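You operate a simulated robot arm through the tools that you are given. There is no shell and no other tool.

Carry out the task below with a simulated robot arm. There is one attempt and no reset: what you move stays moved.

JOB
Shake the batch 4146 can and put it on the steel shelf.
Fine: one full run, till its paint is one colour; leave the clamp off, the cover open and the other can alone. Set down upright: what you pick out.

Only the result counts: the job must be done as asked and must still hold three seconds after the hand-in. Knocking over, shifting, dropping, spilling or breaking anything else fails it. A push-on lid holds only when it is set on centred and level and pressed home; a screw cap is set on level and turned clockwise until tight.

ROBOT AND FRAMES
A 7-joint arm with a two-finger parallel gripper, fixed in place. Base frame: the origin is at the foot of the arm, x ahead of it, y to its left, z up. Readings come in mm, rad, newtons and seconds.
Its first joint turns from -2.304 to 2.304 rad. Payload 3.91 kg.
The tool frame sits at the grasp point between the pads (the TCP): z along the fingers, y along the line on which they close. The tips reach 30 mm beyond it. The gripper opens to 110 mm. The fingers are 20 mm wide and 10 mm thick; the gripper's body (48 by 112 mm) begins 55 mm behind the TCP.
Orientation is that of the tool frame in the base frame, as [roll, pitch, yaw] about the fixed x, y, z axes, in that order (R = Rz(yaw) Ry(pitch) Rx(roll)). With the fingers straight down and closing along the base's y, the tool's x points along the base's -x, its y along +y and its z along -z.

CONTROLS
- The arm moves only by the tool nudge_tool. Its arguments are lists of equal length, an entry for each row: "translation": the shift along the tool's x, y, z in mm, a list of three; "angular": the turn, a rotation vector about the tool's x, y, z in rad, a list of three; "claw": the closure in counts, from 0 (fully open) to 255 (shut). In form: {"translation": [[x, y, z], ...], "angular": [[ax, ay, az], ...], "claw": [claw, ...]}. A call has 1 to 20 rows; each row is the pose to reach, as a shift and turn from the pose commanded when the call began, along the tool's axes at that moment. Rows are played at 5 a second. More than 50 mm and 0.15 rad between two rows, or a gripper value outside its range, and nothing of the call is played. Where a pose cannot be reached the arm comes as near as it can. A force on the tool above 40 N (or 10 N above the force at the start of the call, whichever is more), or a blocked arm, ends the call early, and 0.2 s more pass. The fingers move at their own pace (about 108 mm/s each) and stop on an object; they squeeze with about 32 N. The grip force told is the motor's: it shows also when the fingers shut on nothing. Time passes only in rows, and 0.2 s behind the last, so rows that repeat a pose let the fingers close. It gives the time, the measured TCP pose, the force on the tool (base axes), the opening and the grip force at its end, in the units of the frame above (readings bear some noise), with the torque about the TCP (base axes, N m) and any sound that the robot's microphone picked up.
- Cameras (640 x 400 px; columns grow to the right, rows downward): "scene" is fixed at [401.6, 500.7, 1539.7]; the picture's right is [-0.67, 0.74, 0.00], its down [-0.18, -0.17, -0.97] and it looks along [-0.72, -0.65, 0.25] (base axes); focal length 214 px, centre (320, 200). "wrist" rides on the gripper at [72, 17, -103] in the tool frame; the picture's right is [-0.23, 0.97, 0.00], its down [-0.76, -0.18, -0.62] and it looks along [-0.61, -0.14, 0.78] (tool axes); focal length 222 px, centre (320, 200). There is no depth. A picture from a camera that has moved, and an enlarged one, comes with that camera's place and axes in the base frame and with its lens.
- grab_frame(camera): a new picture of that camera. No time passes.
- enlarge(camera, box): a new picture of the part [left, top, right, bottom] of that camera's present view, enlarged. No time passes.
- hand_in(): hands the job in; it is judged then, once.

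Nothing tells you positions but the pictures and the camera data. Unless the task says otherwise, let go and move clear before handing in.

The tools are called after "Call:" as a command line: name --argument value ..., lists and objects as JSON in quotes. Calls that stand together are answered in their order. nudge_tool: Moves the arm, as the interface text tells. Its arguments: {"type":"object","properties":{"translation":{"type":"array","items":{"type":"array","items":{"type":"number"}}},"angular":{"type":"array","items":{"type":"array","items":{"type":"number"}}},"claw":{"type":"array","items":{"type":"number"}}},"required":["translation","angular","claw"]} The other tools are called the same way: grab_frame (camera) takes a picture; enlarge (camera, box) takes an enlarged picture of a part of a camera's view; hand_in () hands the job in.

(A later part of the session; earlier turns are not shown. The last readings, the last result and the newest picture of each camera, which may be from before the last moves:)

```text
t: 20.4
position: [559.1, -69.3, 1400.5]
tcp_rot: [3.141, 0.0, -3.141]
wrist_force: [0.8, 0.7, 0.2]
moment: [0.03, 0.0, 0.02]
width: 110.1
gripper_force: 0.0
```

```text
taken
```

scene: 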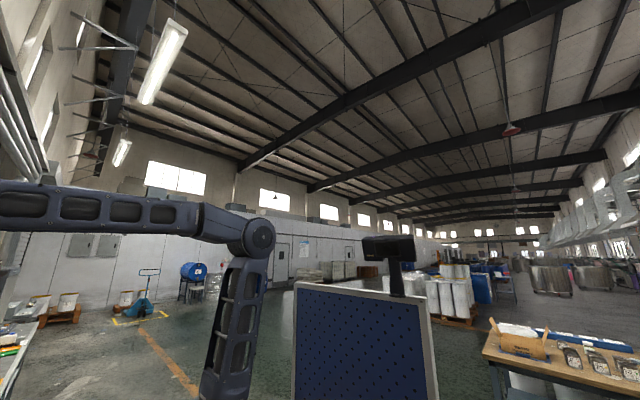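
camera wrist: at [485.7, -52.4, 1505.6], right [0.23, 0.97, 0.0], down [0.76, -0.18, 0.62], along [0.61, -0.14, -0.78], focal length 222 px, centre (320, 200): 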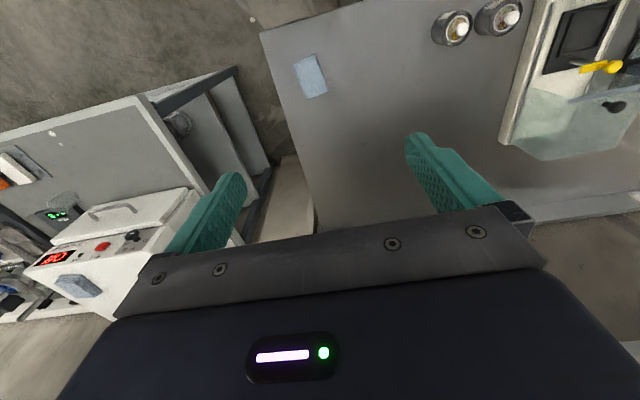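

Tool-down at (560, −70, 1400) is reachable. I'll raise and tilt to see the free left portion of the steel shelf close up.

Call:
nudge_tool --translation '[[-5, 0, -20], [-10, 0, -40], [-15, 0, -60], [-20, 0, -80], [-30, 0, -100], [-40, 0, -120], [-40, 0, -120]]' --angular '[[0, -0.15, 0], [0, -0.3, 0], [0, -0.45, 0], [0, -0.6, 0], [0, -0.75, 0], [0, -0.9, 0], [0, -0.9, 0]]' --claw '[0, 0, 0, 0, 0, 0, 0]'

Call:
grab_frame --camera "wrist"

Call:
enlarge --camera "wrist" --box '[200, 50, 440, 200]'

```text
t: 22.0
position: [599.6, -69.9, 1519.6]
tcp_rot: [3.141, 0.904, 3.14]
wrist_force: [-0.3, 0.3, 0.6]
moment: [-0.03, -0.02, 0.0]
width: 110.2
gripper_force: 0.1
```

```text
taken
camera wrist: at [473.0, -52.2, 1527.7], right [0.14, 0.97, 0.18], down [-0.02, -0.18, 0.98], along [0.99, -0.14, -0.01], focal length 222 px, centre (320, 200)
```

wrist: 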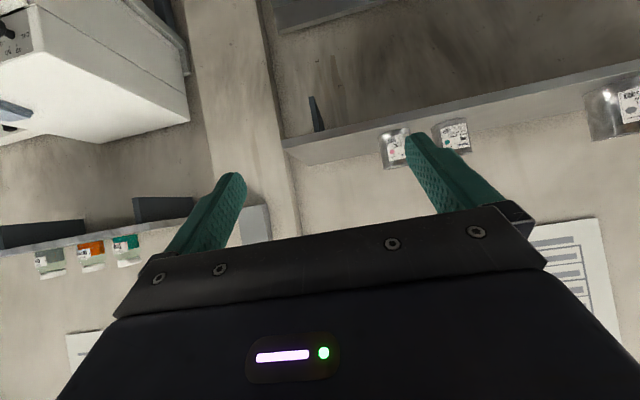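

```text
2.67 times, centred on (320, 125) of wrist
camera zoom: at [473.0, -52.2, 1527.7], right [0.14, 0.97, 0.18], down [-0.02, -0.18, 0.98], along [0.99, -0.14, -0.01], focal length 592 px, centre (320, 400)
```

zoom: 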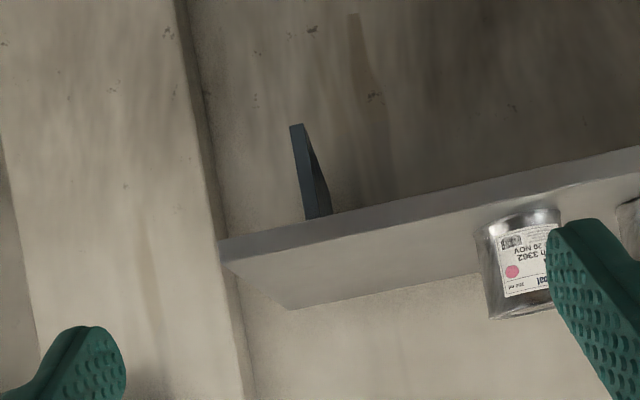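

I can see the steel shelf's top from slightly above: front edge near x≈955, z≈1394, quite deep, with the left ~220 mm free before the first can. I'll move closer to refine its position and test reach.

Call:
nudge_tool --translation '[[-31, 0, 23], [-62, 0, 46], [-93, 0, 69], [-124.6, 0, 92.6], [-124.6, 0, 92.6]]' --angular '[[0, 0, 0], [0, 0, 0], [0, 0, 0], [0, 0, 0], [0, 0, 0]]' --claw '[0, 0, 0, 0, 0]'

Call:
grab_frame --camera "wrist"

Call:
enlarge --camera "wrist" --box '[200, 50, 440, 200]'

```text
t: 23.2
position: [750.2, -68.1, 1558.4]
tcp_rot: [3.141, 0.901, -3.141]
wrist_force: [0.2, 0.9, -0.1]
moment: [0.02, -0.02, 0.01]
width: 110.0
gripper_force: 0.1
```

```text
taken
camera wrist: at [624.4, -52.1, 1567.3], right [0.14, 0.97, 0.18], down [-0.01, -0.18, 0.98], along [0.99, -0.14, -0.01], focal length 222 px, centre (320, 200)
```

wrist: 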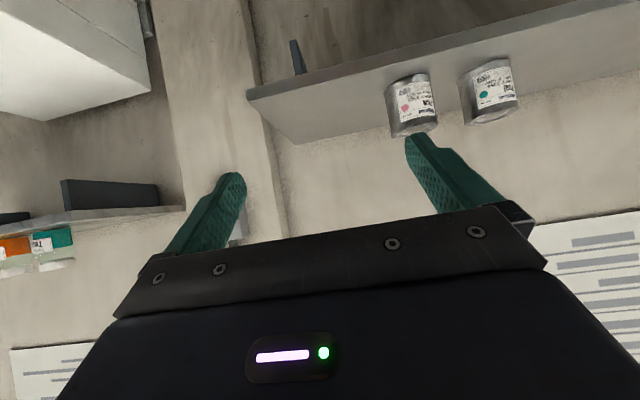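

```text
2.67 times, centred on (320, 125) of wrist
camera zoom: at [624.4, -52.1, 1567.3], right [0.14, 0.97, 0.18], down [-0.01, -0.18, 0.98], along [0.99, -0.14, -0.01], focal length 592 px, centre (320, 400)
```

zoom: 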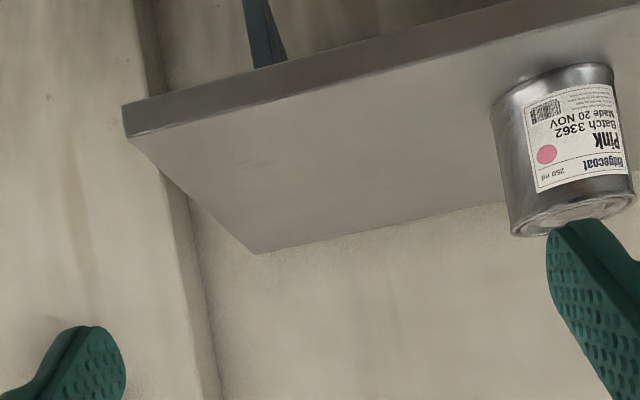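

The shelf's front edge is at x≈929 and its top at z≈1404, about 270 mm deep; the first can (Pink) stands at y≈70. I'll test whether tool-down reaches over the shelf.

Call:
nudge_tool --translation '[[-15.5, 0, 19.6], [-31, 0, 39.2], [-46.6, 0, 58.7], [-62.1, 0, 78.3], [-77.7, 0, 97.9], [-93.2, 0, 117.5], [-93.2, 0, 117.5]]' --angular '[[0, 0.15, 0], [0, 0.3, 0], [0, 0.45, 0], [0, 0.6, 0], [0, 0.75, 0], [0, 0.9, 0], [0, 0.9, 0]]' --claw '[0, 0, 0, 0, 0, 0, 0]'

```text
t: 24.8
position: [872.5, -73.2, 1539.1]
tcp_rot: [3.14, 0.0, -3.141]
wrist_force: [-0.7, 0.2, -0.3]
moment: [-0.02, -0.06, 0.01]
width: 110.3
gripper_force: 0.0
out of reach, approached as far as the arm can: row 6, 7
```

Tool-down can't reach over the shelf (limit R≈875 at that height), so the shelf placement will need a tool tilted forward by about 0.5–0.6 rad, with a re-grasp on the bench. Now I'll move above the 4146 can, with the fingers closing along x so they stay clear of the neighbouring can.

Call:
nudge_tool --translation '[[20.9, 24.4, 28.8], [41.8, 48.9, 57.5], [62.6, 73.3, 86.3], [83.5, 97.8, 115], [104.4, 122.2, 143.8], [125.3, 146.6, 172.5], [146.1, 171.1, 201.3], [167, 195.5, 230], [187.9, 219.9, 258.8], [208.8, 244.4, 287.5], [229.6, 268.8, 316.3], [250.5, 293.3, 345], [271.4, 317.7, 373.8], [292.3, 342.1, 402.5], [313.1, 366.6, 431.3], [334, 391, 460], [334, 391, 460]]' --angular '[[0, 0, -0.098], [0, 0, -0.196], [0, 0, -0.295], [0, 0, -0.393], [0, 0, -0.491], [0, 0, -0.589], [0, 0, -0.687], [0, 0, -0.785], [0, 0, -0.884], [0, 0, -0.982], [0, 0, -1.08], [0, 0, -1.178], [0, 0, -1.276], [0, 0, -1.374], [0, 0, -1.473], [0, 0, -1.571], [0, 0, -1.571]]' --claw '[0, 0, 0, 0, 0, 0, 0, 0, 0, 0, 0, 0, 0, 0, 0, 0, 0]'

Call:
grab_frame --camera "wrist"

```text
t: 28.4
position: [537.3, 319.9, 1077.6]
tcp_rot: [3.14, 0.002, -1.571]
wrist_force: [-0.1, -1.0, -0.5]
moment: [-0.04, 0.01, -0.03]
width: 110.0
gripper_force: 0.0
```

```text
taken
camera wrist: at [520.3, 247.4, 1181.5], right [-0.97, 0.23, 0.0], down [0.18, 0.76, 0.62], along [0.14, 0.61, -0.78], focal length 222 px, centre (320, 200)
```

wrist: 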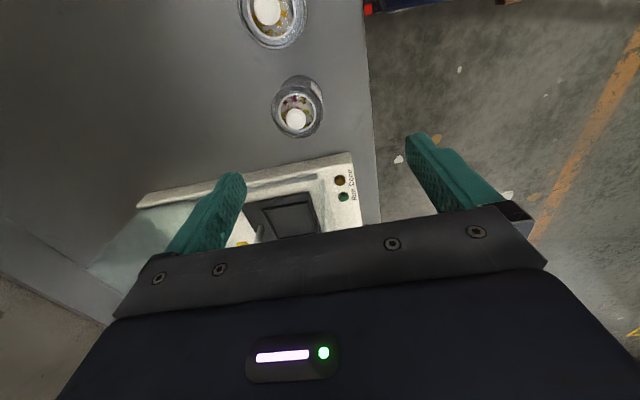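

The arm started from the clipped pose, so it's now at (537, 320, 1078). I'll zoom on the cans to refine the can's position and check the lid.

Call:
enlarge --camera "wrist" --box '[230, 0, 350, 150]'

Call:
enlarge --camera "wrist" --box '[265, 65, 335, 145]'

```text
2.67 times, centred on (290, 75) of wrist
camera zoom: at [520.3, 247.4, 1181.5], right [-0.97, 0.23, 0.0], down [0.18, 0.76, 0.62], along [0.14, 0.61, -0.78], focal length 592 px, centre (400, 533)
```

zoom: 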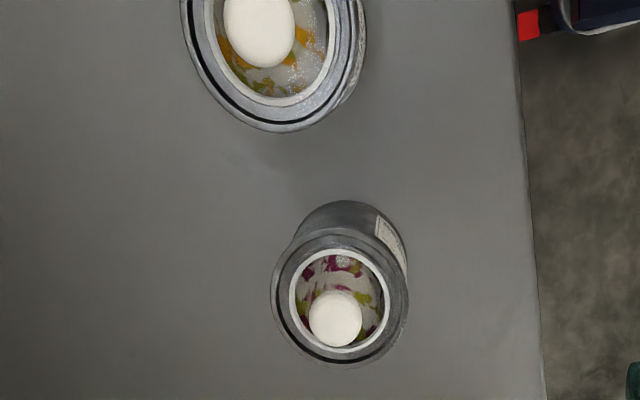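

```text
5.00 times, centred on (300, 105) of wrist
camera zoom: at [520.3, 247.4, 1181.5], right [-0.97, 0.23, 0.0], down [0.18, 0.76, 0.62], along [0.14, 0.61, -0.78], focal length 1111 px, centre (420, 675)
```

zoom: 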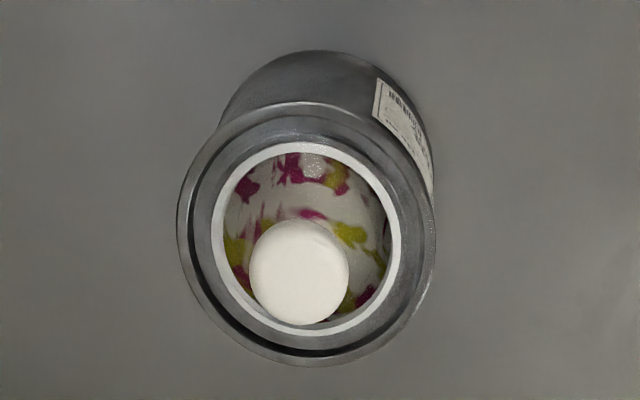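

The can's rim centre is at (565, 321), rim z≈911, lid knob top ≈938, and the lid looks seated. I'll centre over it and descend part way, then verify alignment.

Call:
nudge_tool --translation '[[-1.3, -28, 0], [-1.3, -28, 40], [-1.3, -28, 80], [-1.3, -28, 110], [-1.3, -28, 110]]' --angular '[[0, 0, 0], [0, 0, 0], [0, 0, 0], [0, 0, 0], [0, 0, 0]]' --claw '[0, 0, 0, 0, 0]'

Call:
grab_frame --camera "wrist"

```text
t: 29.6
position: [565.7, 320.2, 967.0]
tcp_rot: [3.141, 0.0, -1.57]
wrist_force: [-0.2, 0.4, -0.3]
moment: [0.02, 0.0, -0.01]
width: 110.1
gripper_force: 0.1
```

```text
taken
camera wrist: at [548.6, 247.3, 1071.4], right [-0.97, 0.23, 0.0], down [0.18, 0.76, 0.62], along [0.14, 0.61, -0.78], focal length 222 px, centre (320, 200)
```

wrist: 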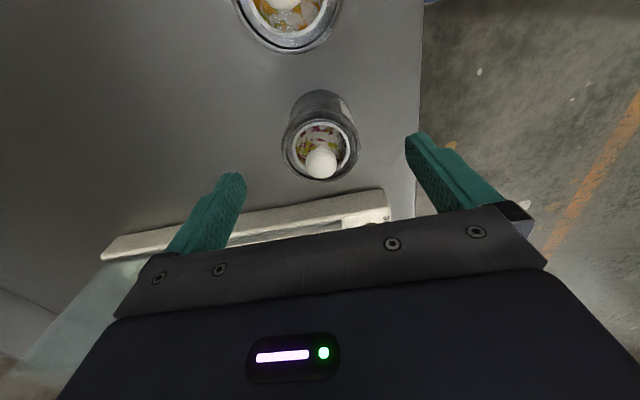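

Call:
enlarge --camera "wrist" --box '[270, 80, 370, 190]'

```text
3.64 times, centred on (320, 135) of wrist
camera zoom: at [548.6, 247.3, 1071.4], right [-0.97, 0.23, 0.0], down [0.18, 0.76, 0.62], along [0.14, 0.61, -0.78], focal length 808 px, centre (320, 436)
```

zoom: 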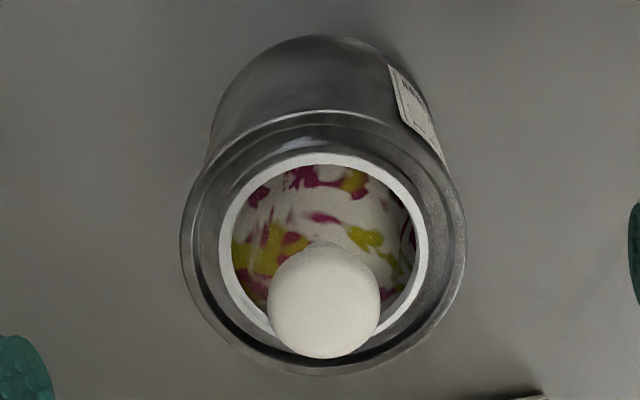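

The can centre is at (565, 321) with diameter ≈61 mm; the gripper is aligned. I'll descend to TCP z≈898 and close on it.

Call:
nudge_tool --translation '[[0, 0, 25], [0, 0, 50], [0, 0, 60], [0, 0, 69], [0, 0, 69]]' --angular '[[0, 0, 0], [0, 0, 0], [0, 0, 0], [0, 0, 0], [0, 0, 0]]' --claw '[0, 0, 0, 0, 0]'

Call:
grab_frame --camera "wrist"

```text
t: 30.8
position: [565.5, 319.0, 898.2]
tcp_rot: [3.141, 0.0, -1.569]
wrist_force: [1.2, -0.3, 0.1]
moment: [0.03, 0.02, -0.03]
width: 109.8
gripper_force: 0.1
```

```text
taken
camera wrist: at [548.1, 246.2, 1002.0], right [-0.97, 0.23, 0.0], down [0.18, 0.76, 0.62], along [0.14, 0.61, -0.78], focal length 222 px, centre (320, 200)
```

wrist: 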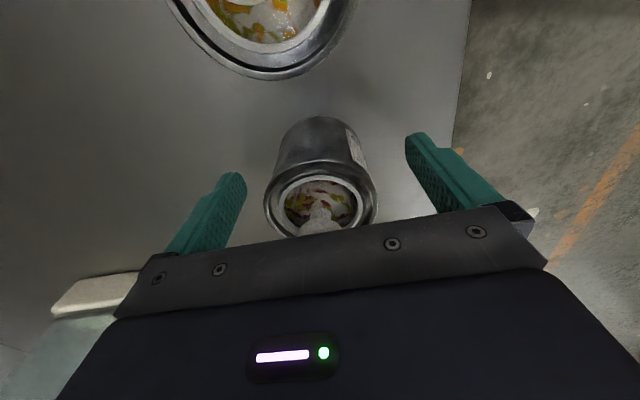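

The fingers straddle the can with no contact. Closing now.

Call:
nudge_tool --translation '[[0, 0, 0], [0, 0, 0], [0, 0, 0], [0, 0, 0]]' --angular '[[0, 0, 0], [0, 0, 0], [0, 0, 0], [0, 0, 0]]' --claw '[255, 255, 255, 255]'

```text
t: 31.8
position: [564.8, 318.8, 898.6]
tcp_rot: [-3.141, 0.0, -1.57]
wrist_force: [-1.6, 0.6, 1.2]
moment: [-0.01, 0.04, 0.01]
width: 58.1
gripper_force: 32.4
```

Gripped at 58 mm width. I'll lift straight up slowly, then to transit height.

Call:
nudge_tool --translation '[[0, 0, -5], [0, 0, -15], [0, 0, -40], [0, 0, -80], [0, 0, -125], [0, 0, -170], [0, 0, -200], [0, 0, -200]]' --angular '[[0, 0, 0], [0, 0, 0], [0, 0, 0], [0, 0, 0], [0, 0, 0], [0, 0, 0], [0, 0, 0], [0, 0, 0]]' --claw '[255, 255, 255, 255, 255, 255, 255, 255]'

Call:
grab_frame --camera "wrist"

```text
t: 33.6
position: [568.0, 318.8, 1099.6]
tcp_rot: [3.141, -0.001, -1.569]
wrist_force: [-0.2, 0.5, -2.0]
moment: [-0.03, 0.03, -0.01]
width: 58.2
gripper_force: 32.0
```

```text
taken
camera wrist: at [549.5, 246.7, 1203.0], right [-0.97, 0.23, 0.0], down [0.18, 0.76, 0.62], along [0.14, 0.61, -0.78], focal length 222 px, centre (320, 200)
```

wrist: 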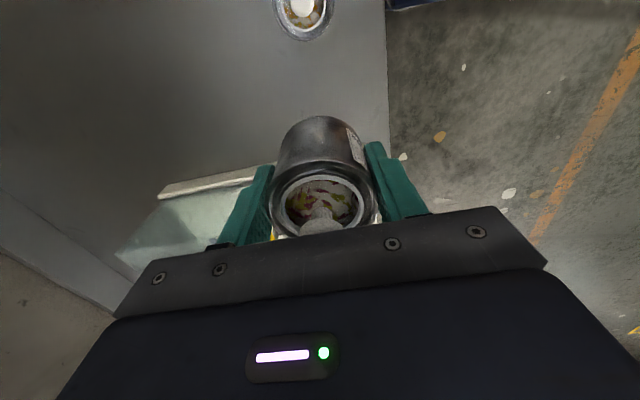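

The can is held and lifted clear. I refined the recess centre to about (630, 500) with its plate at z≈900 and a front pane at x≈555 up to z≈1013. I'll carry the can there at height while turning the tool back so the fingers close along y.

Call:
nudge_tool --translation '[[-16.4, -5.9, 0], [-32.9, -11.7, 0], [-49.3, -17.6, 0], [-65.7, -23.5, 0], [-82.1, -29.3, 0], [-98.6, -35.2, 0], [-115, -41, 0], [-131.4, -46.9, 0], [-147.8, -52.8, 0], [-164.3, -58.6, 0], [-180.7, -64.5, 0], [-180.7, -64.5, 0]]' --angular '[[0, 0, 0.143], [0, 0, 0.286], [0, 0, 0.428], [0, 0, 0.571], [0, 0, 0.714], [0, 0, 0.857], [0, 0, 1.0], [0, 0, 1.143], [0, 0, 1.286], [0, 0, 1.428], [0, 0, 1.571], [0, 0, 1.571]]' --claw '[255, 255, 255, 255, 255, 255, 255, 255, 255, 255, 255, 255]'

Call:
grab_frame --camera "wrist"

```text
t: 36.2
position: [630.4, 500.6, 1097.6]
tcp_rot: [-3.141, -0.001, 3.14]
wrist_force: [0.8, 0.0, -2.1]
moment: [0.01, -0.02, 0.01]
width: 58.4
gripper_force: 31.8
```

```text
taken
camera wrist: at [557.4, 517.4, 1201.6], right [0.23, 0.97, 0.0], down [0.76, -0.18, 0.62], along [0.61, -0.14, -0.78], focal length 222 px, centre (320, 200)
```

wrist: 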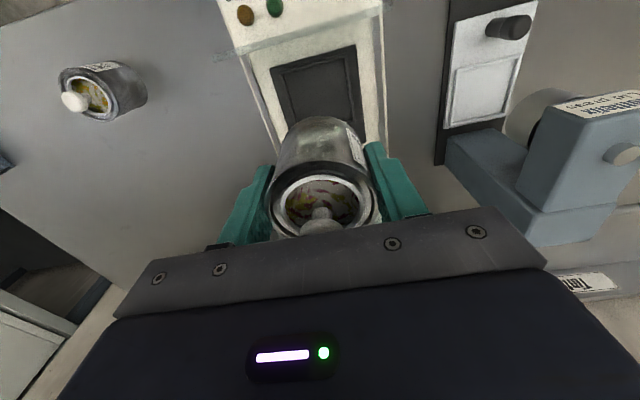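

The can hangs over the recess; I'll zoom to refine the recess position from this view.

Call:
enlarge --camera "wrist" --box '[220, 0, 420, 150]'

```text
2.67 times, centred on (320, 75) of wrist
camera zoom: at [557.4, 517.4, 1201.6], right [0.23, 0.97, 0.0], down [0.76, -0.18, 0.62], along [0.61, -0.14, -0.78], focal length 592 px, centre (320, 533)
```

zoom: 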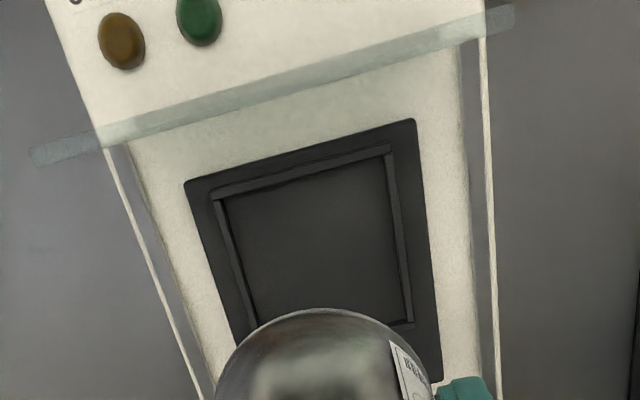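

Call:
enlarge --camera "wrist" --box '[240, 100, 400, 240]'

```text
2.86 times, centred on (320, 170) of wrist
camera zoom: at [557.4, 517.4, 1201.6], right [0.23, 0.97, 0.0], down [0.76, -0.18, 0.62], along [0.61, -0.14, -0.78], focal length 635 px, centre (320, 286)
```

zoom: 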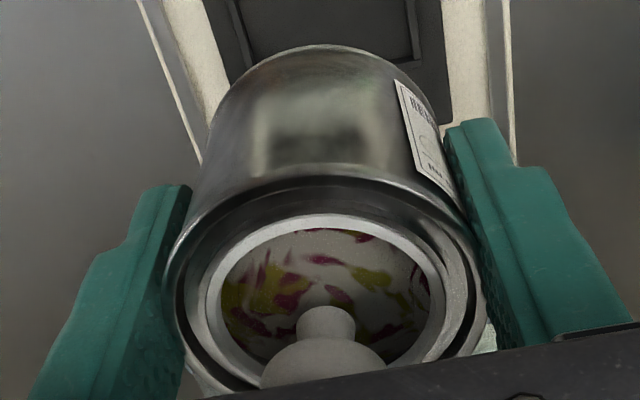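

The can's bottom is ~43 mm below the TCP and the recess rim spans x 591.5–668, y 461–539.5. I'll descend with a 2 mm x-correction to just above the expected contact.

Call:
nudge_tool --translation '[[2, 0, 40], [2, 0, 80], [2, 0, 115], [2, 0, 135], [2, 0, 142], [2, 0, 142]]' --angular '[[0, 0, 0], [0, 0, 0], [0, 0, 0], [0, 0, 0], [0, 0, 0], [0, 0, 0]]' --claw '[255, 255, 255, 255, 255, 255]'

Call:
enlarge --camera "wrist" --box '[220, 60, 420, 220]'

```text
t: 37.6
position: [627.5, 500.7, 954.8]
tcp_rot: [-3.141, 0.002, 3.141]
wrist_force: [-0.5, -0.2, -1.7]
moment: [0.03, -0.03, 0.06]
width: 58.2
gripper_force: 31.7
```

```text
2.50 times, centred on (320, 140) of wrist
camera zoom: at [555.0, 518.2, 1059.2], right [0.23, 0.97, 0.0], down [0.76, -0.18, 0.62], along [0.61, -0.14, -0.78], focal length 555 px, centre (320, 350)
```

zoom: 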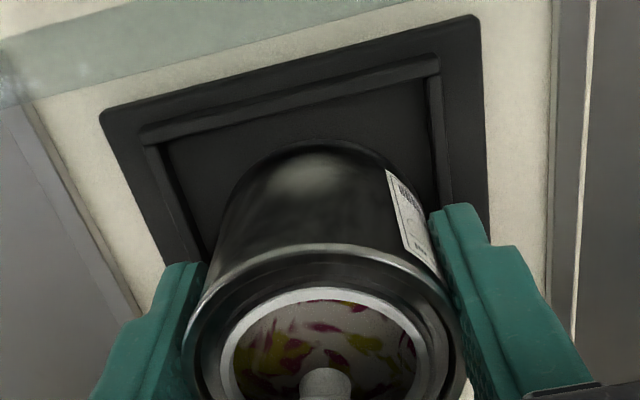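

The can is centred over the recess, about 12 mm above the floor. I'll lower in small steps and watch the vertical force.

Call:
nudge_tool --translation '[[0, 0, 3], [0, 0, 6], [0, 0, 8], [0, 0, 8]]' --angular '[[0, 0, 0], [0, 0, 0], [0, 0, 0], [0, 0, 0]]' --claw '[255, 255, 255, 255]'

```text
t: 38.6
position: [628.0, 500.2, 949.5]
tcp_rot: [3.139, 0.001, 3.141]
wrist_force: [-3.0, 0.5, 20.1]
moment: [-0.31, 0.21, -0.03]
width: 58.4
gripper_force: 32.2
```

Contact at 20 N with a sideways moment – I need to see whether the can is on the floor or caught on the rim.

Call:
enlarge --camera "wrist" --box '[220, 60, 420, 220]'

Call:
enlarge --camera "wrist" --box '[250, 90, 350, 160]'

Call:
enlarge --camera "wrist" --box '[330, 80, 430, 160]'

```text
2.50 times, centred on (320, 140) of wrist
camera zoom: at [555.1, 517.1, 1053.1], right [0.23, 0.97, 0.0], down [0.76, -0.18, 0.62], along [0.61, -0.14, -0.78], focal length 555 px, centre (320, 350)
```

zoom: 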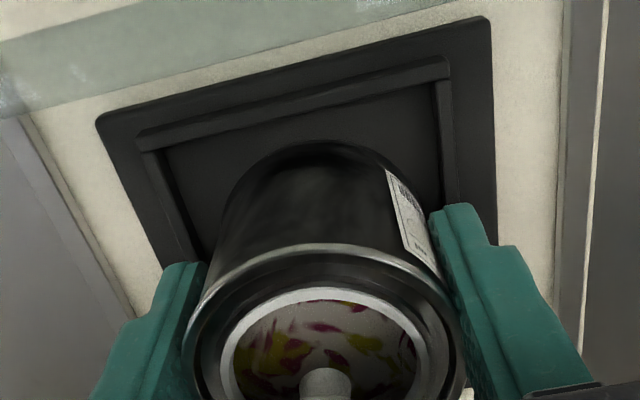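

```text
5.71 times, centred on (300, 125) of wrist
camera zoom: at [555.1, 517.1, 1053.1], right [0.23, 0.97, 0.0], down [0.76, -0.18, 0.62], along [0.61, -0.14, -0.78], focal length 1269 px, centre (434, 629)
```

zoom: 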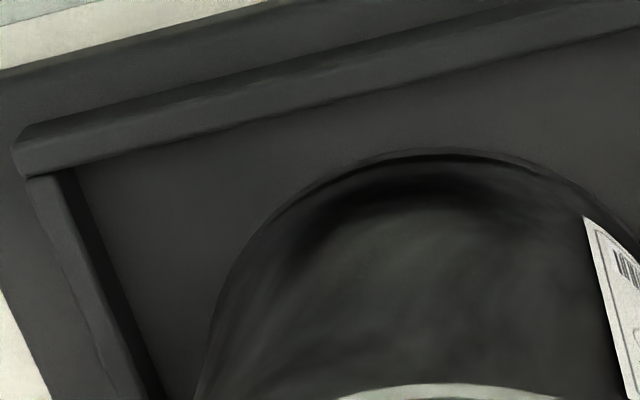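

```text
5.00 times, centred on (380, 120) of wrist
camera zoom: at [555.1, 517.1, 1053.1], right [0.23, 0.97, 0.0], down [0.76, -0.18, 0.62], along [0.61, -0.14, -0.78], focal length 1111 px, centre (20, 600)
```

zoom: 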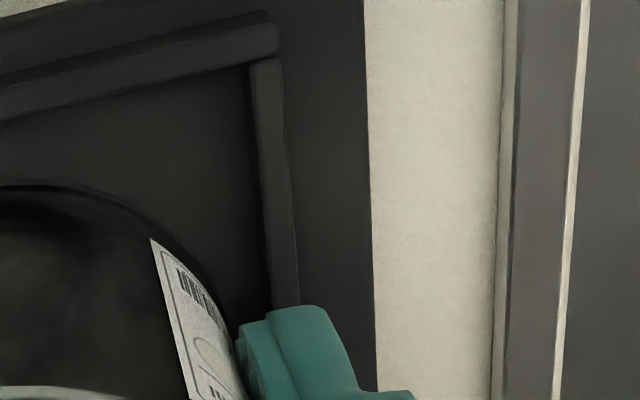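

The can is inside the rim and resting on the recess floor (contact at TCP z≈949). I'll relieve the pressure slightly, then open.

Call:
nudge_tool --translation '[[0, 0, -2], [0, 0, -2]]' --angular '[[0, 0, 0], [0, 0, 0]]' --claw '[255, 255]'

```text
t: 39.2
position: [627.9, 500.6, 948.4]
tcp_rot: [-3.141, 0.0, 3.141]
wrist_force: [0.7, -0.2, 1.3]
moment: [0.08, -0.16, 0.01]
width: 58.1
gripper_force: 31.6
```

Call:
nudge_tool --translation '[[0, 0, 0], [0, 0, 0], [0, 0, 0], [0, 0, 0]]' --angular '[[0, 0, 0], [0, 0, 0], [0, 0, 0], [0, 0, 0]]' --claw '[60, 0, 0, 0]'

Call:
enlarge --camera "wrist" --box '[220, 60, 420, 220]'

```text
t: 40.2
position: [628.8, 499.0, 949.4]
tcp_rot: [-3.141, 0.002, 3.141]
wrist_force: [0.6, -0.1, 0.2]
moment: [-0.02, 0.02, -0.01]
width: 109.8
gripper_force: 0.0
```

```text
2.50 times, centred on (320, 140) of wrist
camera zoom: at [555.3, 517.2, 1053.8], right [0.23, 0.97, 0.0], down [0.76, -0.18, 0.62], along [0.61, -0.14, -0.78], focal length 555 px, centre (320, 350)
```

zoom: 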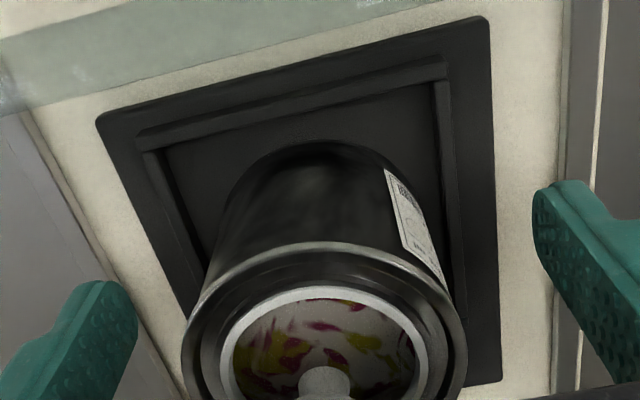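

The can stands free in the recess. I'll rise straight up and look at it together with the clamp.

Call:
nudge_tool --translation '[[0, 0, -20], [0, 0, -50], [0, 0, -95], [0, 0, -140], [0, 0, -180], [0, 0, -180]]' --angular '[[0, 0, 0], [0, 0, 0], [0, 0, 0], [0, 0, 0], [0, 0, 0], [0, 0, 0]]' --claw '[0, 0, 0, 0, 0, 0]'

Call:
grab_frame --camera "wrist"

```text
t: 41.6
position: [627.1, 498.9, 1133.2]
tcp_rot: [3.14, 0.0, -3.141]
wrist_force: [-0.2, 0.0, 0.1]
moment: [0.02, 0.04, -0.01]
width: 110.0
gripper_force: 0.1
```

```text
taken
camera wrist: at [554.2, 515.3, 1236.2], right [0.23, 0.97, 0.0], down [0.76, -0.18, 0.62], along [0.61, -0.14, -0.78], focal length 222 px, centre (320, 200)
```

wrist: 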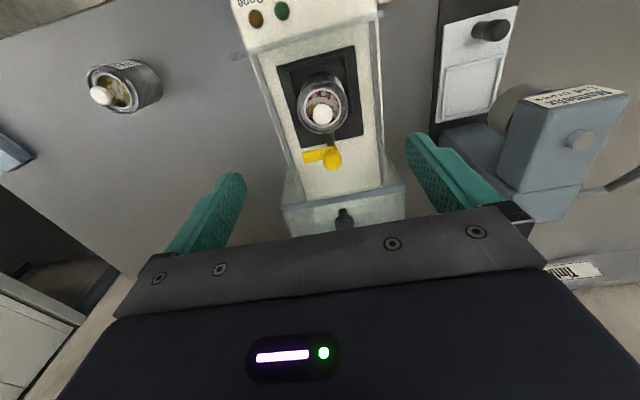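

Call:
enlarge --camera "wrist" --box '[270, 60, 400, 180]'

Call:
enlarge --camera "wrist" --box '[260, 130, 420, 240]'

```text
3.33 times, centred on (335, 120) of wrist
camera zoom: at [554.2, 515.3, 1236.2], right [0.23, 0.97, 0.0], down [0.76, -0.18, 0.62], along [0.61, -0.14, -0.78], focal length 740 px, centre (270, 467)
```

zoom: 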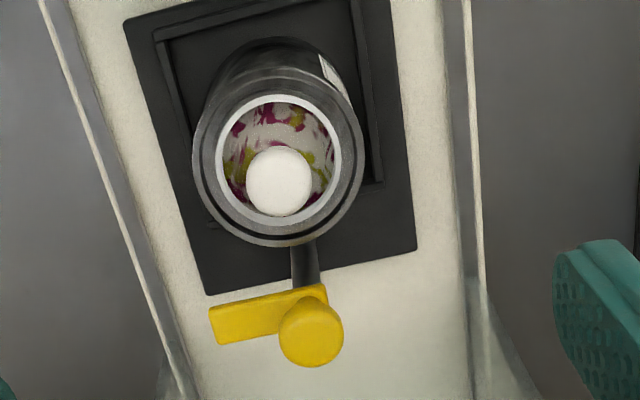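

```text
3.64 times, centred on (340, 185) of wrist
camera zoom: at [554.2, 515.3, 1236.2], right [0.23, 0.97, 0.0], down [0.76, -0.18, 0.62], along [0.61, -0.14, -0.78], focal length 808 px, centre (247, 254)
```

zoom: 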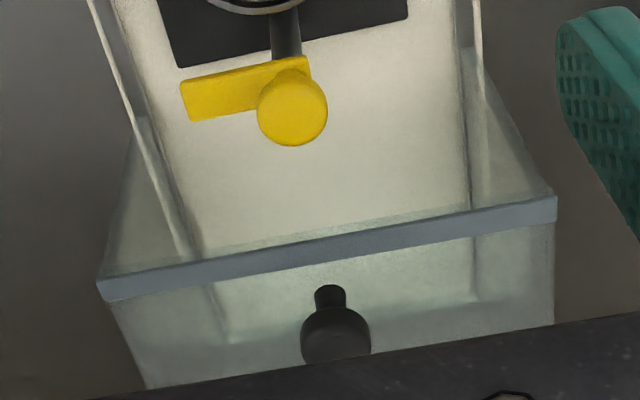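

The can stands centred; the clamp bar's end is at (686, 461, 970) and its round knob sits on the post at (686, 500), top z≈991, so swinging the bar clockwise (from above) puts it over the can's rim. I'll move above that knob with the fingers partly open (≈40 mm) and yawed −90°, so I can turn it by a known-reachable +90°.

Call:
nudge_tool --translation '[[-5.2, 0, 0], [-10.5, 0, 0], [-15.7, 0, 0], [-20.9, 0, 0], [-26.1, 0, 0], [-31.4, 0, 0], [-36.6, 0, 0], [-41.8, 0, 0], [-47, 0, 0], [-52.3, 0, 0], [-57.5, 0.3, 0], [-57.5, 0.3, 0], [-57.5, 0.3, 0]]' --angular '[[0, 0, -0.143], [0, 0, -0.286], [0, 0, -0.428], [0, 0, -0.571], [0, 0, -0.714], [0, 0, -0.857], [0, 0, -1.0], [0, 0, -1.143], [0, 0, -1.286], [0, 0, -1.428], [0, 0, -1.571], [0, 0, -1.571], [0, 0, -1.571]]' --claw '[0, 0, 0, 0, 80, 162, 162, 162, 162, 162, 162, 162, 162]'

Call:
grab_frame --camera "wrist"

Call:
enlarge --camera "wrist" --box '[240, 60, 400, 200]'

```text
t: 44.4
position: [685.9, 499.5, 1131.3]
tcp_rot: [3.141, -0.002, -1.571]
wrist_force: [0.0, 1.0, -1.1]
moment: [-0.06, -0.01, -0.03]
width: 40.4
gripper_force: 0.1
```

```text
taken
camera wrist: at [668.2, 427.3, 1234.0], right [-0.97, 0.23, 0.0], down [0.18, 0.76, 0.62], along [0.14, 0.61, -0.78], focal length 222 px, centre (320, 200)
```

wrist: 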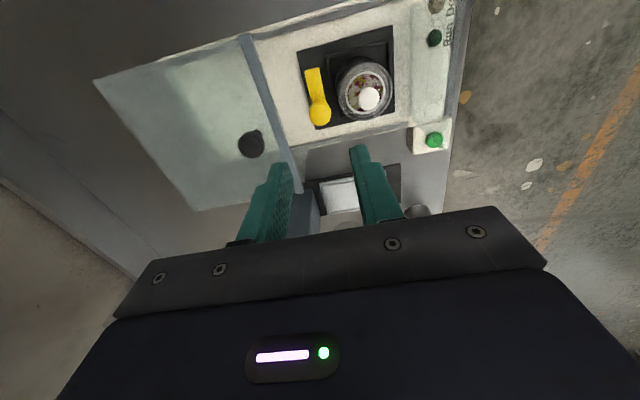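

```text
2.86 times, centred on (320, 130) of wrist
camera zoom: at [668.2, 427.3, 1234.0], right [-0.97, 0.23, 0.0], down [0.18, 0.76, 0.62], along [0.14, 0.61, -0.78], focal length 635 px, centre (320, 400)
```

zoom: 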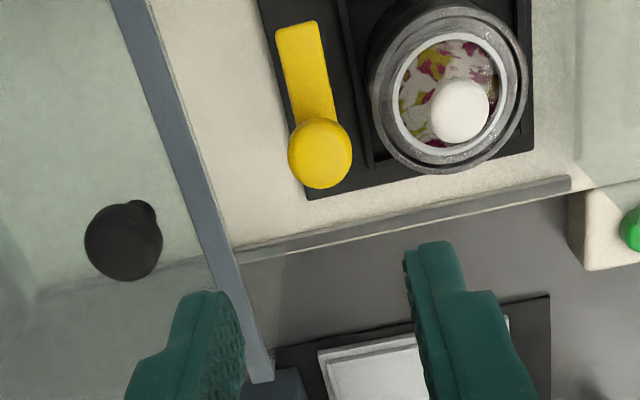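

The knob is centred at (685.4, 500.7), about 24 mm across, between the fingers. I'll descend so the fingertips straddle it just above the bar.

Call:
nudge_tool --translation '[[0, 0, 40], [0, 0, 80], [0, 0, 105], [0, 0, 118], [0, 0, 118]]' --angular '[[0, 0, 0], [0, 0, 0], [0, 0, 0], [0, 0, 0], [0, 0, 0]]' --claw '[162, 162, 162, 162, 162]'

Call:
grab_frame --camera "wrist"

Call:
enlarge --camera "wrist" --box '[240, 80, 400, 220]'

```text
t: 45.6
position: [684.7, 499.8, 1011.1]
tcp_rot: [-3.141, 0.001, -1.57]
wrist_force: [-0.1, -0.3, 0.3]
moment: [-0.01, -0.03, 0.01]
width: 40.2
gripper_force: 0.0
```

```text
taken
camera wrist: at [667.8, 427.2, 1115.8], right [-0.97, 0.23, 0.0], down [0.18, 0.76, 0.62], along [0.14, 0.61, -0.78], focal length 222 px, centre (320, 200)
```

wrist: 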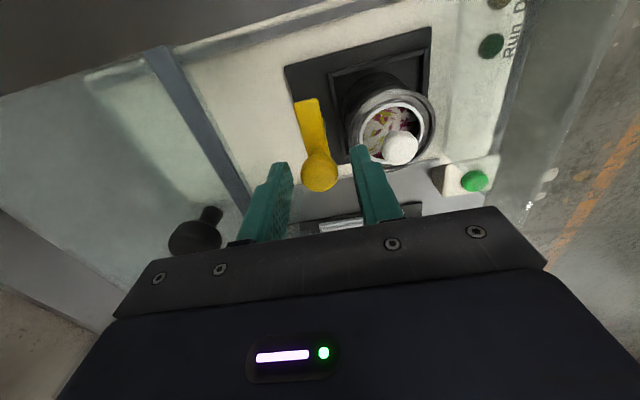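

```text
2.86 times, centred on (320, 150) of wrist
camera zoom: at [667.8, 427.2, 1115.8], right [-0.97, 0.23, 0.0], down [0.18, 0.76, 0.62], along [0.14, 0.61, -0.78], focal length 635 px, centre (320, 343)
```

zoom: 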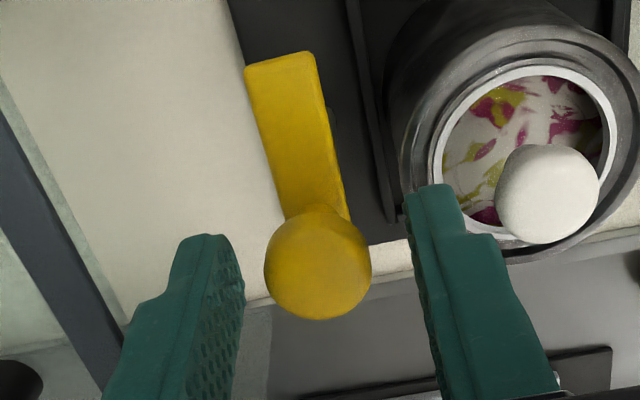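

The knob (top z≈991) is nicely centred between the fingers. I'll lower 5 mm more and close on it.

Call:
nudge_tool --translation '[[0, 0, 3], [0, 0, 5], [0, 0, 5]]' --angular '[[0, 0, 0], [0, 0, 0], [0, 0, 0]]' --claw '[162, 162, 162]'

Call:
nudge_tool --translation '[[0, 0, 0], [0, 0, 0], [0, 0, 0]]' --angular '[[0, 0, 0], [0, 0, 0], [0, 0, 0]]' --claw '[255, 255, 255]'

```text
t: 46.4
position: [684.9, 500.6, 1006.9]
tcp_rot: [3.141, 0.0, -1.571]
wrist_force: [0.2, -0.3, -0.2]
moment: [0.0, -0.02, 0.03]
width: 40.1
gripper_force: 0.2
```

```text
t: 47.2
position: [685.1, 499.3, 1006.5]
tcp_rot: [3.141, -0.001, -1.571]
wrist_force: [5.2, 0.2, 0.1]
moment: [-0.02, 0.39, 0.0]
width: 23.7
gripper_force: 45.1
```

Gripped the knob (23.7 mm). I'll turn it clockwise a little first and watch the response.

Call:
nudge_tool --translation '[[0, 0, 0], [0, 0, 0], [0, 0, 0], [0, 0, 0], [0, 0, 0]]' --angular '[[0, 0, 0.08], [0, 0, 0.16], [0, 0, 0.24], [0, 0, 0.32], [0, 0, 0.32]]' --claw '[255, 255, 255, 255, 255]'

Call:
enlarge --camera "wrist" --box '[220, 60, 420, 220]'

```text
t: 48.4
position: [685.9, 500.7, 1007.2]
tcp_rot: [3.14, -0.001, -1.891]
wrist_force: [8.2, -0.8, -4.8]
moment: [-0.48, -0.64, 0.04]
width: 23.4
gripper_force: 45.4
```

```text
2.50 times, centred on (320, 140) of wrist
camera zoom: at [646.3, 437.3, 1111.0], right [-0.85, 0.52, 0.0], down [0.41, 0.67, 0.62], along [0.33, 0.53, -0.78], focal length 555 px, centre (320, 350)
```

zoom: 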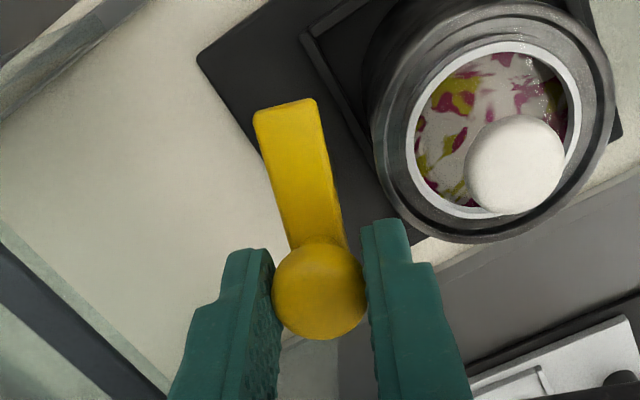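

The bar turns with the gripper toward the can. I'll continue in stages, watching forces as it comes over the rim.

Call:
nudge_tool --translation '[[0, 0, 0], [0, 0, 0], [0, 0, 0], [0, 0, 0], [0, 0, 0], [0, 0, 0]]' --angular '[[0, 0, 0.1], [0, 0, 0.2], [0, 0, 0.3], [0, 0, 0.4], [0, 0, 0.48], [0, 0, 0.48]]' --claw '[255, 255, 255, 255, 255, 255]'

Call:
enlarge --camera "wrist" --box '[220, 60, 420, 220]'

```text
t: 49.8
position: [684.7, 500.5, 1006.2]
tcp_rot: [-3.141, -0.001, -2.369]
wrist_force: [7.4, -0.2, -13.1]
moment: [0.07, -1.06, 0.06]
width: 23.4
gripper_force: 45.2
```

```text
2.50 times, centred on (320, 140) of wrist
camera zoom: at [621.3, 462.3, 1111.0], right [-0.52, 0.86, 0.0], down [0.67, 0.4, 0.62], along [0.53, 0.32, -0.78], focal length 555 px, centre (320, 350)
```

zoom: 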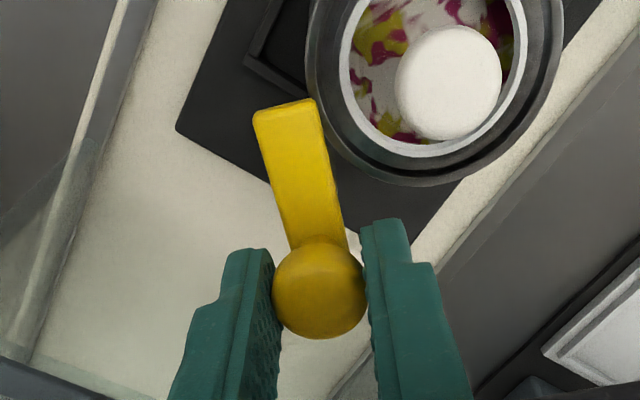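

The bar turns fine but the tool is being pulled down (≈13 N), so the clamp descends as it swings. I'll follow it: lower 1.5 mm and shift 1 mm to relieve side load, then check.

Call:
nudge_tool --translation '[[-0.7, -0.7, 1.0], [-0.7, -0.7, 1.8], [-0.7, -0.7, 1.8]]' --angular '[[0, 0, 0], [0, 0, 0], [0, 0, 0]]' --claw '[255, 255, 255]'

```text
t: 50.6
position: [685.7, 502.3, 1007.1]
tcp_rot: [3.141, 0.003, -2.37]
wrist_force: [-4.8, -1.3, 15.9]
moment: [-1.02, 0.41, 0.01]
width: 23.5
gripper_force: 44.8
```

The knob is actually fixed in height; the neutral is about 1 mm higher than now. I'll correct and continue turning in stages.

Call:
nudge_tool --translation '[[0.28, 0.28, -1.0], [0.28, 0.28, -1.0]]' --angular '[[0, 0, 0], [0, 0, 0]]' --claw '[255, 255]'

Call:
nudge_tool --translation '[[0, 0, 0], [0, 0, 0], [0, 0, 0], [0, 0, 0], [0, 0, 0]]' --angular '[[0, 0, 0.08], [0, 0, 0.16], [0, 0, 0.24], [0, 0, 0.3], [0, 0, 0.3]]' --claw '[255, 255, 255, 255, 255]'

Call:
enlarge --camera "wrist" --box '[220, 60, 420, 220]'

```text
t: 51.2
position: [685.9, 500.8, 1007.5]
tcp_rot: [3.141, 0.002, -2.372]
wrist_force: [-9.6, -1.4, 10.3]
moment: [0.38, -0.83, -0.01]
width: 23.4
gripper_force: 45.2
```

```text
t: 52.4
position: [686.5, 499.8, 1007.0]
tcp_rot: [-3.141, 0.0, -2.67]
wrist_force: [-14.0, 0.7, 13.2]
moment: [-0.42, 0.12, 0.02]
width: 23.2
gripper_force: 44.7
```

```text
2.50 times, centred on (320, 140) of wrist
camera zoom: at [612.7, 482.2, 1110.9], right [-0.24, 0.97, 0.0], down [0.76, 0.19, 0.62], along [0.61, 0.15, -0.78], focal length 555 px, centre (320, 350)
```

zoom: 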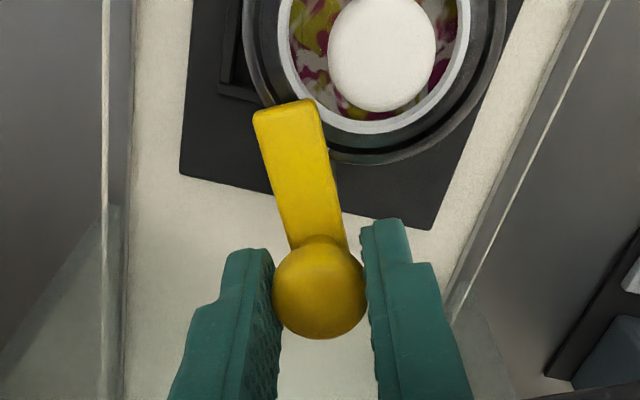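

The bar is over the can's rim with room to the lid knob. I'll trim the offset (−1 mm x, +0.8 mm z) and finish the swing to alignment with −x.

Call:
nudge_tool --translation '[[0.9, 0.45, -0.8], [0.9, 0.45, -0.8], [0.9, 0.45, -0.8], [0.9, 0.45, -0.8], [0.9, 0.45, -0.8]]' --angular '[[0, 0, 0], [0, 0, 0.08], [0, 0, 0.16], [0, 0, 0.24], [0, 0, 0.24]]' --claw '[255, 255, 255, 255, 255]'

Call:
enlarge --camera "wrist" --box '[220, 60, 420, 220]'

```text
t: 53.6
position: [685.6, 499.9, 1006.6]
tcp_rot: [3.141, 0.0, -2.91]
wrist_force: [1.8, -1.1, -5.3]
moment: [0.47, 0.07, 0.01]
width: 23.4
gripper_force: 45.1
```

```text
2.50 times, centred on (320, 140) of wrist
camera zoom: at [610.6, 500.1, 1110.9], right [0.0, 1.0, 0.0], down [0.78, 0.0, 0.62], along [0.62, 0.0, -0.78], focal length 555 px, centre (320, 350)
```

zoom: 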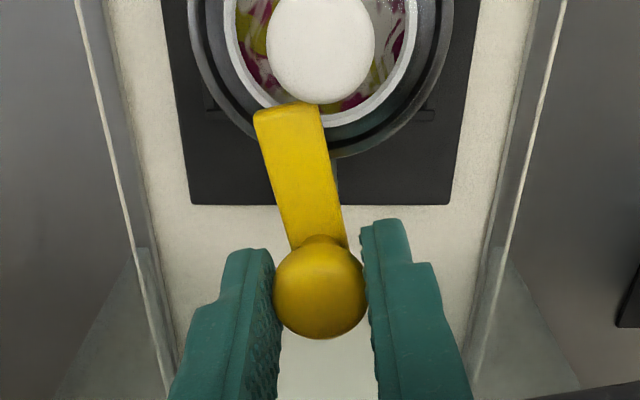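

Call:
nudge_tool --translation '[[0, 0, 0.3], [0, 0, 0.3], [0, 0, 0.3]]' --angular '[[0, 0, 0.06], [0, 0, 0.12], [0, 0, 0.12]]' --claw '[255, 255, 255]'

Call:
enlarge --camera "wrist" --box '[250, 60, 370, 180]'

```text
t: 54.4
position: [685.2, 500.0, 1008.2]
tcp_rot: [3.141, 0.0, -3.031]
wrist_force: [6.2, -1.0, -3.3]
moment: [-0.5, -0.39, 0.01]
width: 23.4
gripper_force: 44.8
```

```text
3.33 times, centred on (310, 120) of wrist
camera zoom: at [611.1, 509.5, 1110.9], right [0.12, 0.99, 0.0], down [0.78, -0.09, 0.62], along [0.62, -0.07, -0.78], focal length 740 px, centre (353, 467)
```

zoom: 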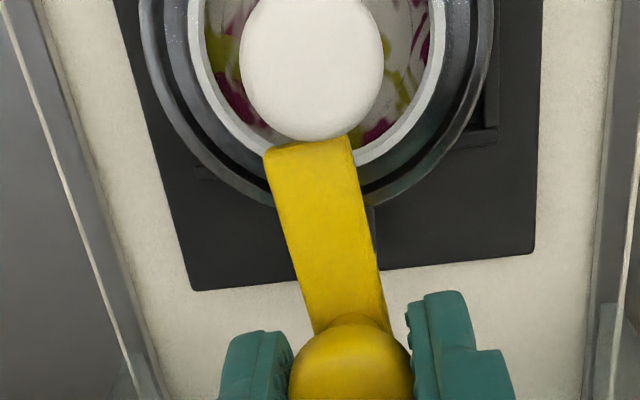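

Call:
nudge_tool --translation '[[0, 0, 0], [0, 0, 0], [0, 0, 0]]' --angular '[[0, 0, 0.06], [0, 0, 0.11], [0, 0, 0.11]]' --claw '[255, 255, 255]'

Call:
enlarge --camera "wrist" --box '[230, 50, 410, 190]'

```text
t: 55.2
position: [685.4, 499.6, 1006.2]
tcp_rot: [-3.141, 0.0, -3.14]
wrist_force: [11.4, -1.1, -2.3]
moment: [-0.54, -0.4, 0.02]
width: 23.1
gripper_force: 45.1
```

```text
2.86 times, centred on (320, 120) of wrist
camera zoom: at [612.4, 516.9, 1110.9], right [0.23, 0.97, 0.0], down [0.76, -0.18, 0.62], along [0.61, -0.14, -0.78], focal length 635 px, centre (320, 429)
```

zoom: 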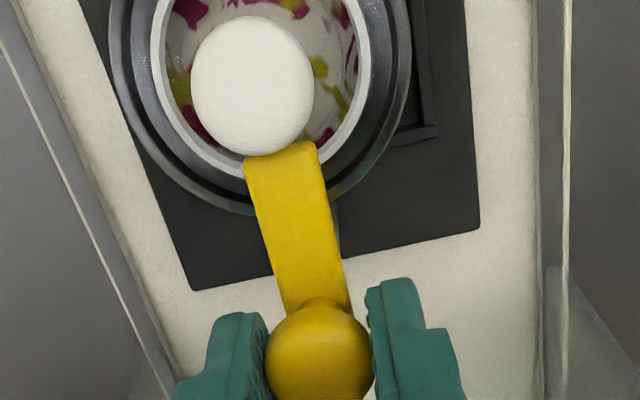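

The clamp bar now points straight over the can's rim. I'll release the knob and rise, then inspect.

Call:
nudge_tool --translation '[[-0.6, 0, 0], [-0.6, 0, 0], [-0.6, 0, 0], [-0.6, 0, -30], [-0.6, 0, -70], [-0.6, 0, -110], [-0.6, 0, -110]]' --angular '[[0, 0, 0], [0, 0, 0], [0, 0, 0], [0, 0, 0], [0, 0, 0], [0, 0, 0], [0, 0, 0]]' --claw '[255, 140, 140, 140, 0, 0, 0]'

Call:
grab_frame --camera "wrist"

Call:
enlarge --camera "wrist" --box '[220, 0, 420, 150]'

```text
t: 56.8
position: [687.3, 499.5, 1116.6]
tcp_rot: [-3.14, -0.001, -3.14]
wrist_force: [-0.1, 0.1, -1.0]
moment: [0.0, -0.04, 0.0]
width: 109.9
gripper_force: 0.0
```

```text
taken
camera wrist: at [613.1, 515.8, 1219.7], right [0.23, 0.97, 0.0], down [0.76, -0.18, 0.62], along [0.61, -0.14, -0.78], focal length 222 px, centre (320, 200)
```

wrist: 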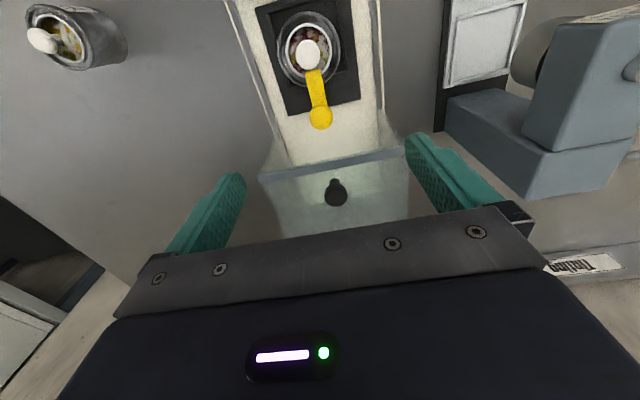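

```text
2.67 times, centred on (320, 75) of wrist
camera zoom: at [613.1, 515.8, 1219.7], right [0.23, 0.97, 0.0], down [0.76, -0.18, 0.62], along [0.61, -0.14, -0.78], focal length 592 px, centre (320, 533)
```

zoom: 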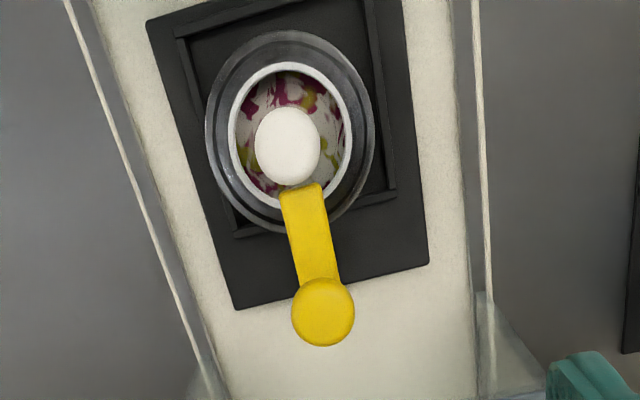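

The clamp bar sits over the rim. I'll take a side look to verify height contact before closing the hood.

Call:
nudge_tool --translation '[[2.7, -12.3, -2.7], [5.5, -24.5, -5.5], [8.2, -36.8, -8.2], [10.9, -49.1, -10.9], [13.6, -61.4, -13.6], [16.4, -73.6, -16.4], [19.1, -85.9, -19.1], [21.8, -98.2, -21.8], [24.5, -110.5, -24.5], [27.3, -122.7, -27.3], [30, -135, -30], [30, -135, -30]]' --angular '[[0, 0, -0.143], [0, 0, -0.286], [0, 0, -0.428], [0, 0, -0.571], [0, 0, -0.714], [0, 0, -0.857], [0, 0, -1.0], [0, 0, -1.143], [0, 0, -1.286], [0, 0, -1.428], [0, 0, -1.571], [0, 0, -1.571]]' --claw '[0, 0, 0, 0, 0, 0, 0, 0, 0, 0, 0, 0]'

Call:
nudge_tool --translation '[[0, 0, 20], [0, 0, 40], [0, 0, 60], [0, 0, 80], [0, 0, 100], [0, 0, 120], [0, 0, 120]]' --angular '[[0, -0.15, 0], [0, -0.3, 0], [0, -0.45, 0], [0, -0.6, 0], [0, -0.75, 0], [0, -0.9, 0], [0, -0.9, 0]]' --claw '[0, 0, 0, 0, 0, 0, 0]'

Call:
grab_frame --camera "wrist"

Call:
enlarge --camera "wrist" --box '[240, 60, 400, 200]'

```text
t: 59.4
position: [657.5, 364.9, 1147.5]
tcp_rot: [-3.142, -0.001, -1.567]
wrist_force: [0.3, 0.7, 0.5]
moment: [0.0, -0.01, -0.01]
width: 109.9
gripper_force: 0.0
```

```text
t: 61.0
position: [656.4, 365.0, 1027.0]
tcp_rot: [-3.14, 0.902, -1.569]
wrist_force: [-1.4, -0.1, 0.5]
moment: [-0.02, 0.02, -0.01]
width: 110.3
gripper_force: 0.1
```

```text
taken
camera wrist: at [638.2, 239.6, 1034.6], right [-0.97, 0.14, 0.18], down [0.18, -0.02, 0.98], along [0.14, 0.99, -0.01], focal length 222 px, centre (320, 200)
```

wrist: 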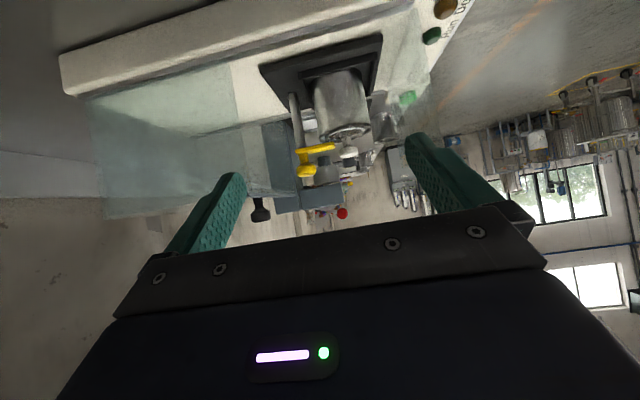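

```text
2.86 times, centred on (320, 130) of wrist
camera zoom: at [638.2, 239.6, 1034.6], right [-0.97, 0.14, 0.18], down [0.18, -0.02, 0.98], along [0.14, 0.99, -0.01], focal length 635 px, centre (320, 400)
```

zoom: 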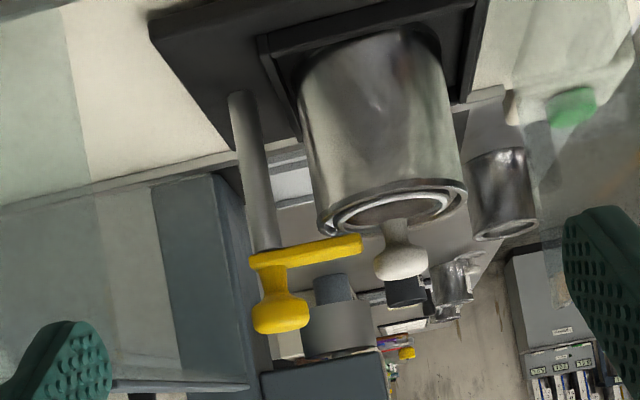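

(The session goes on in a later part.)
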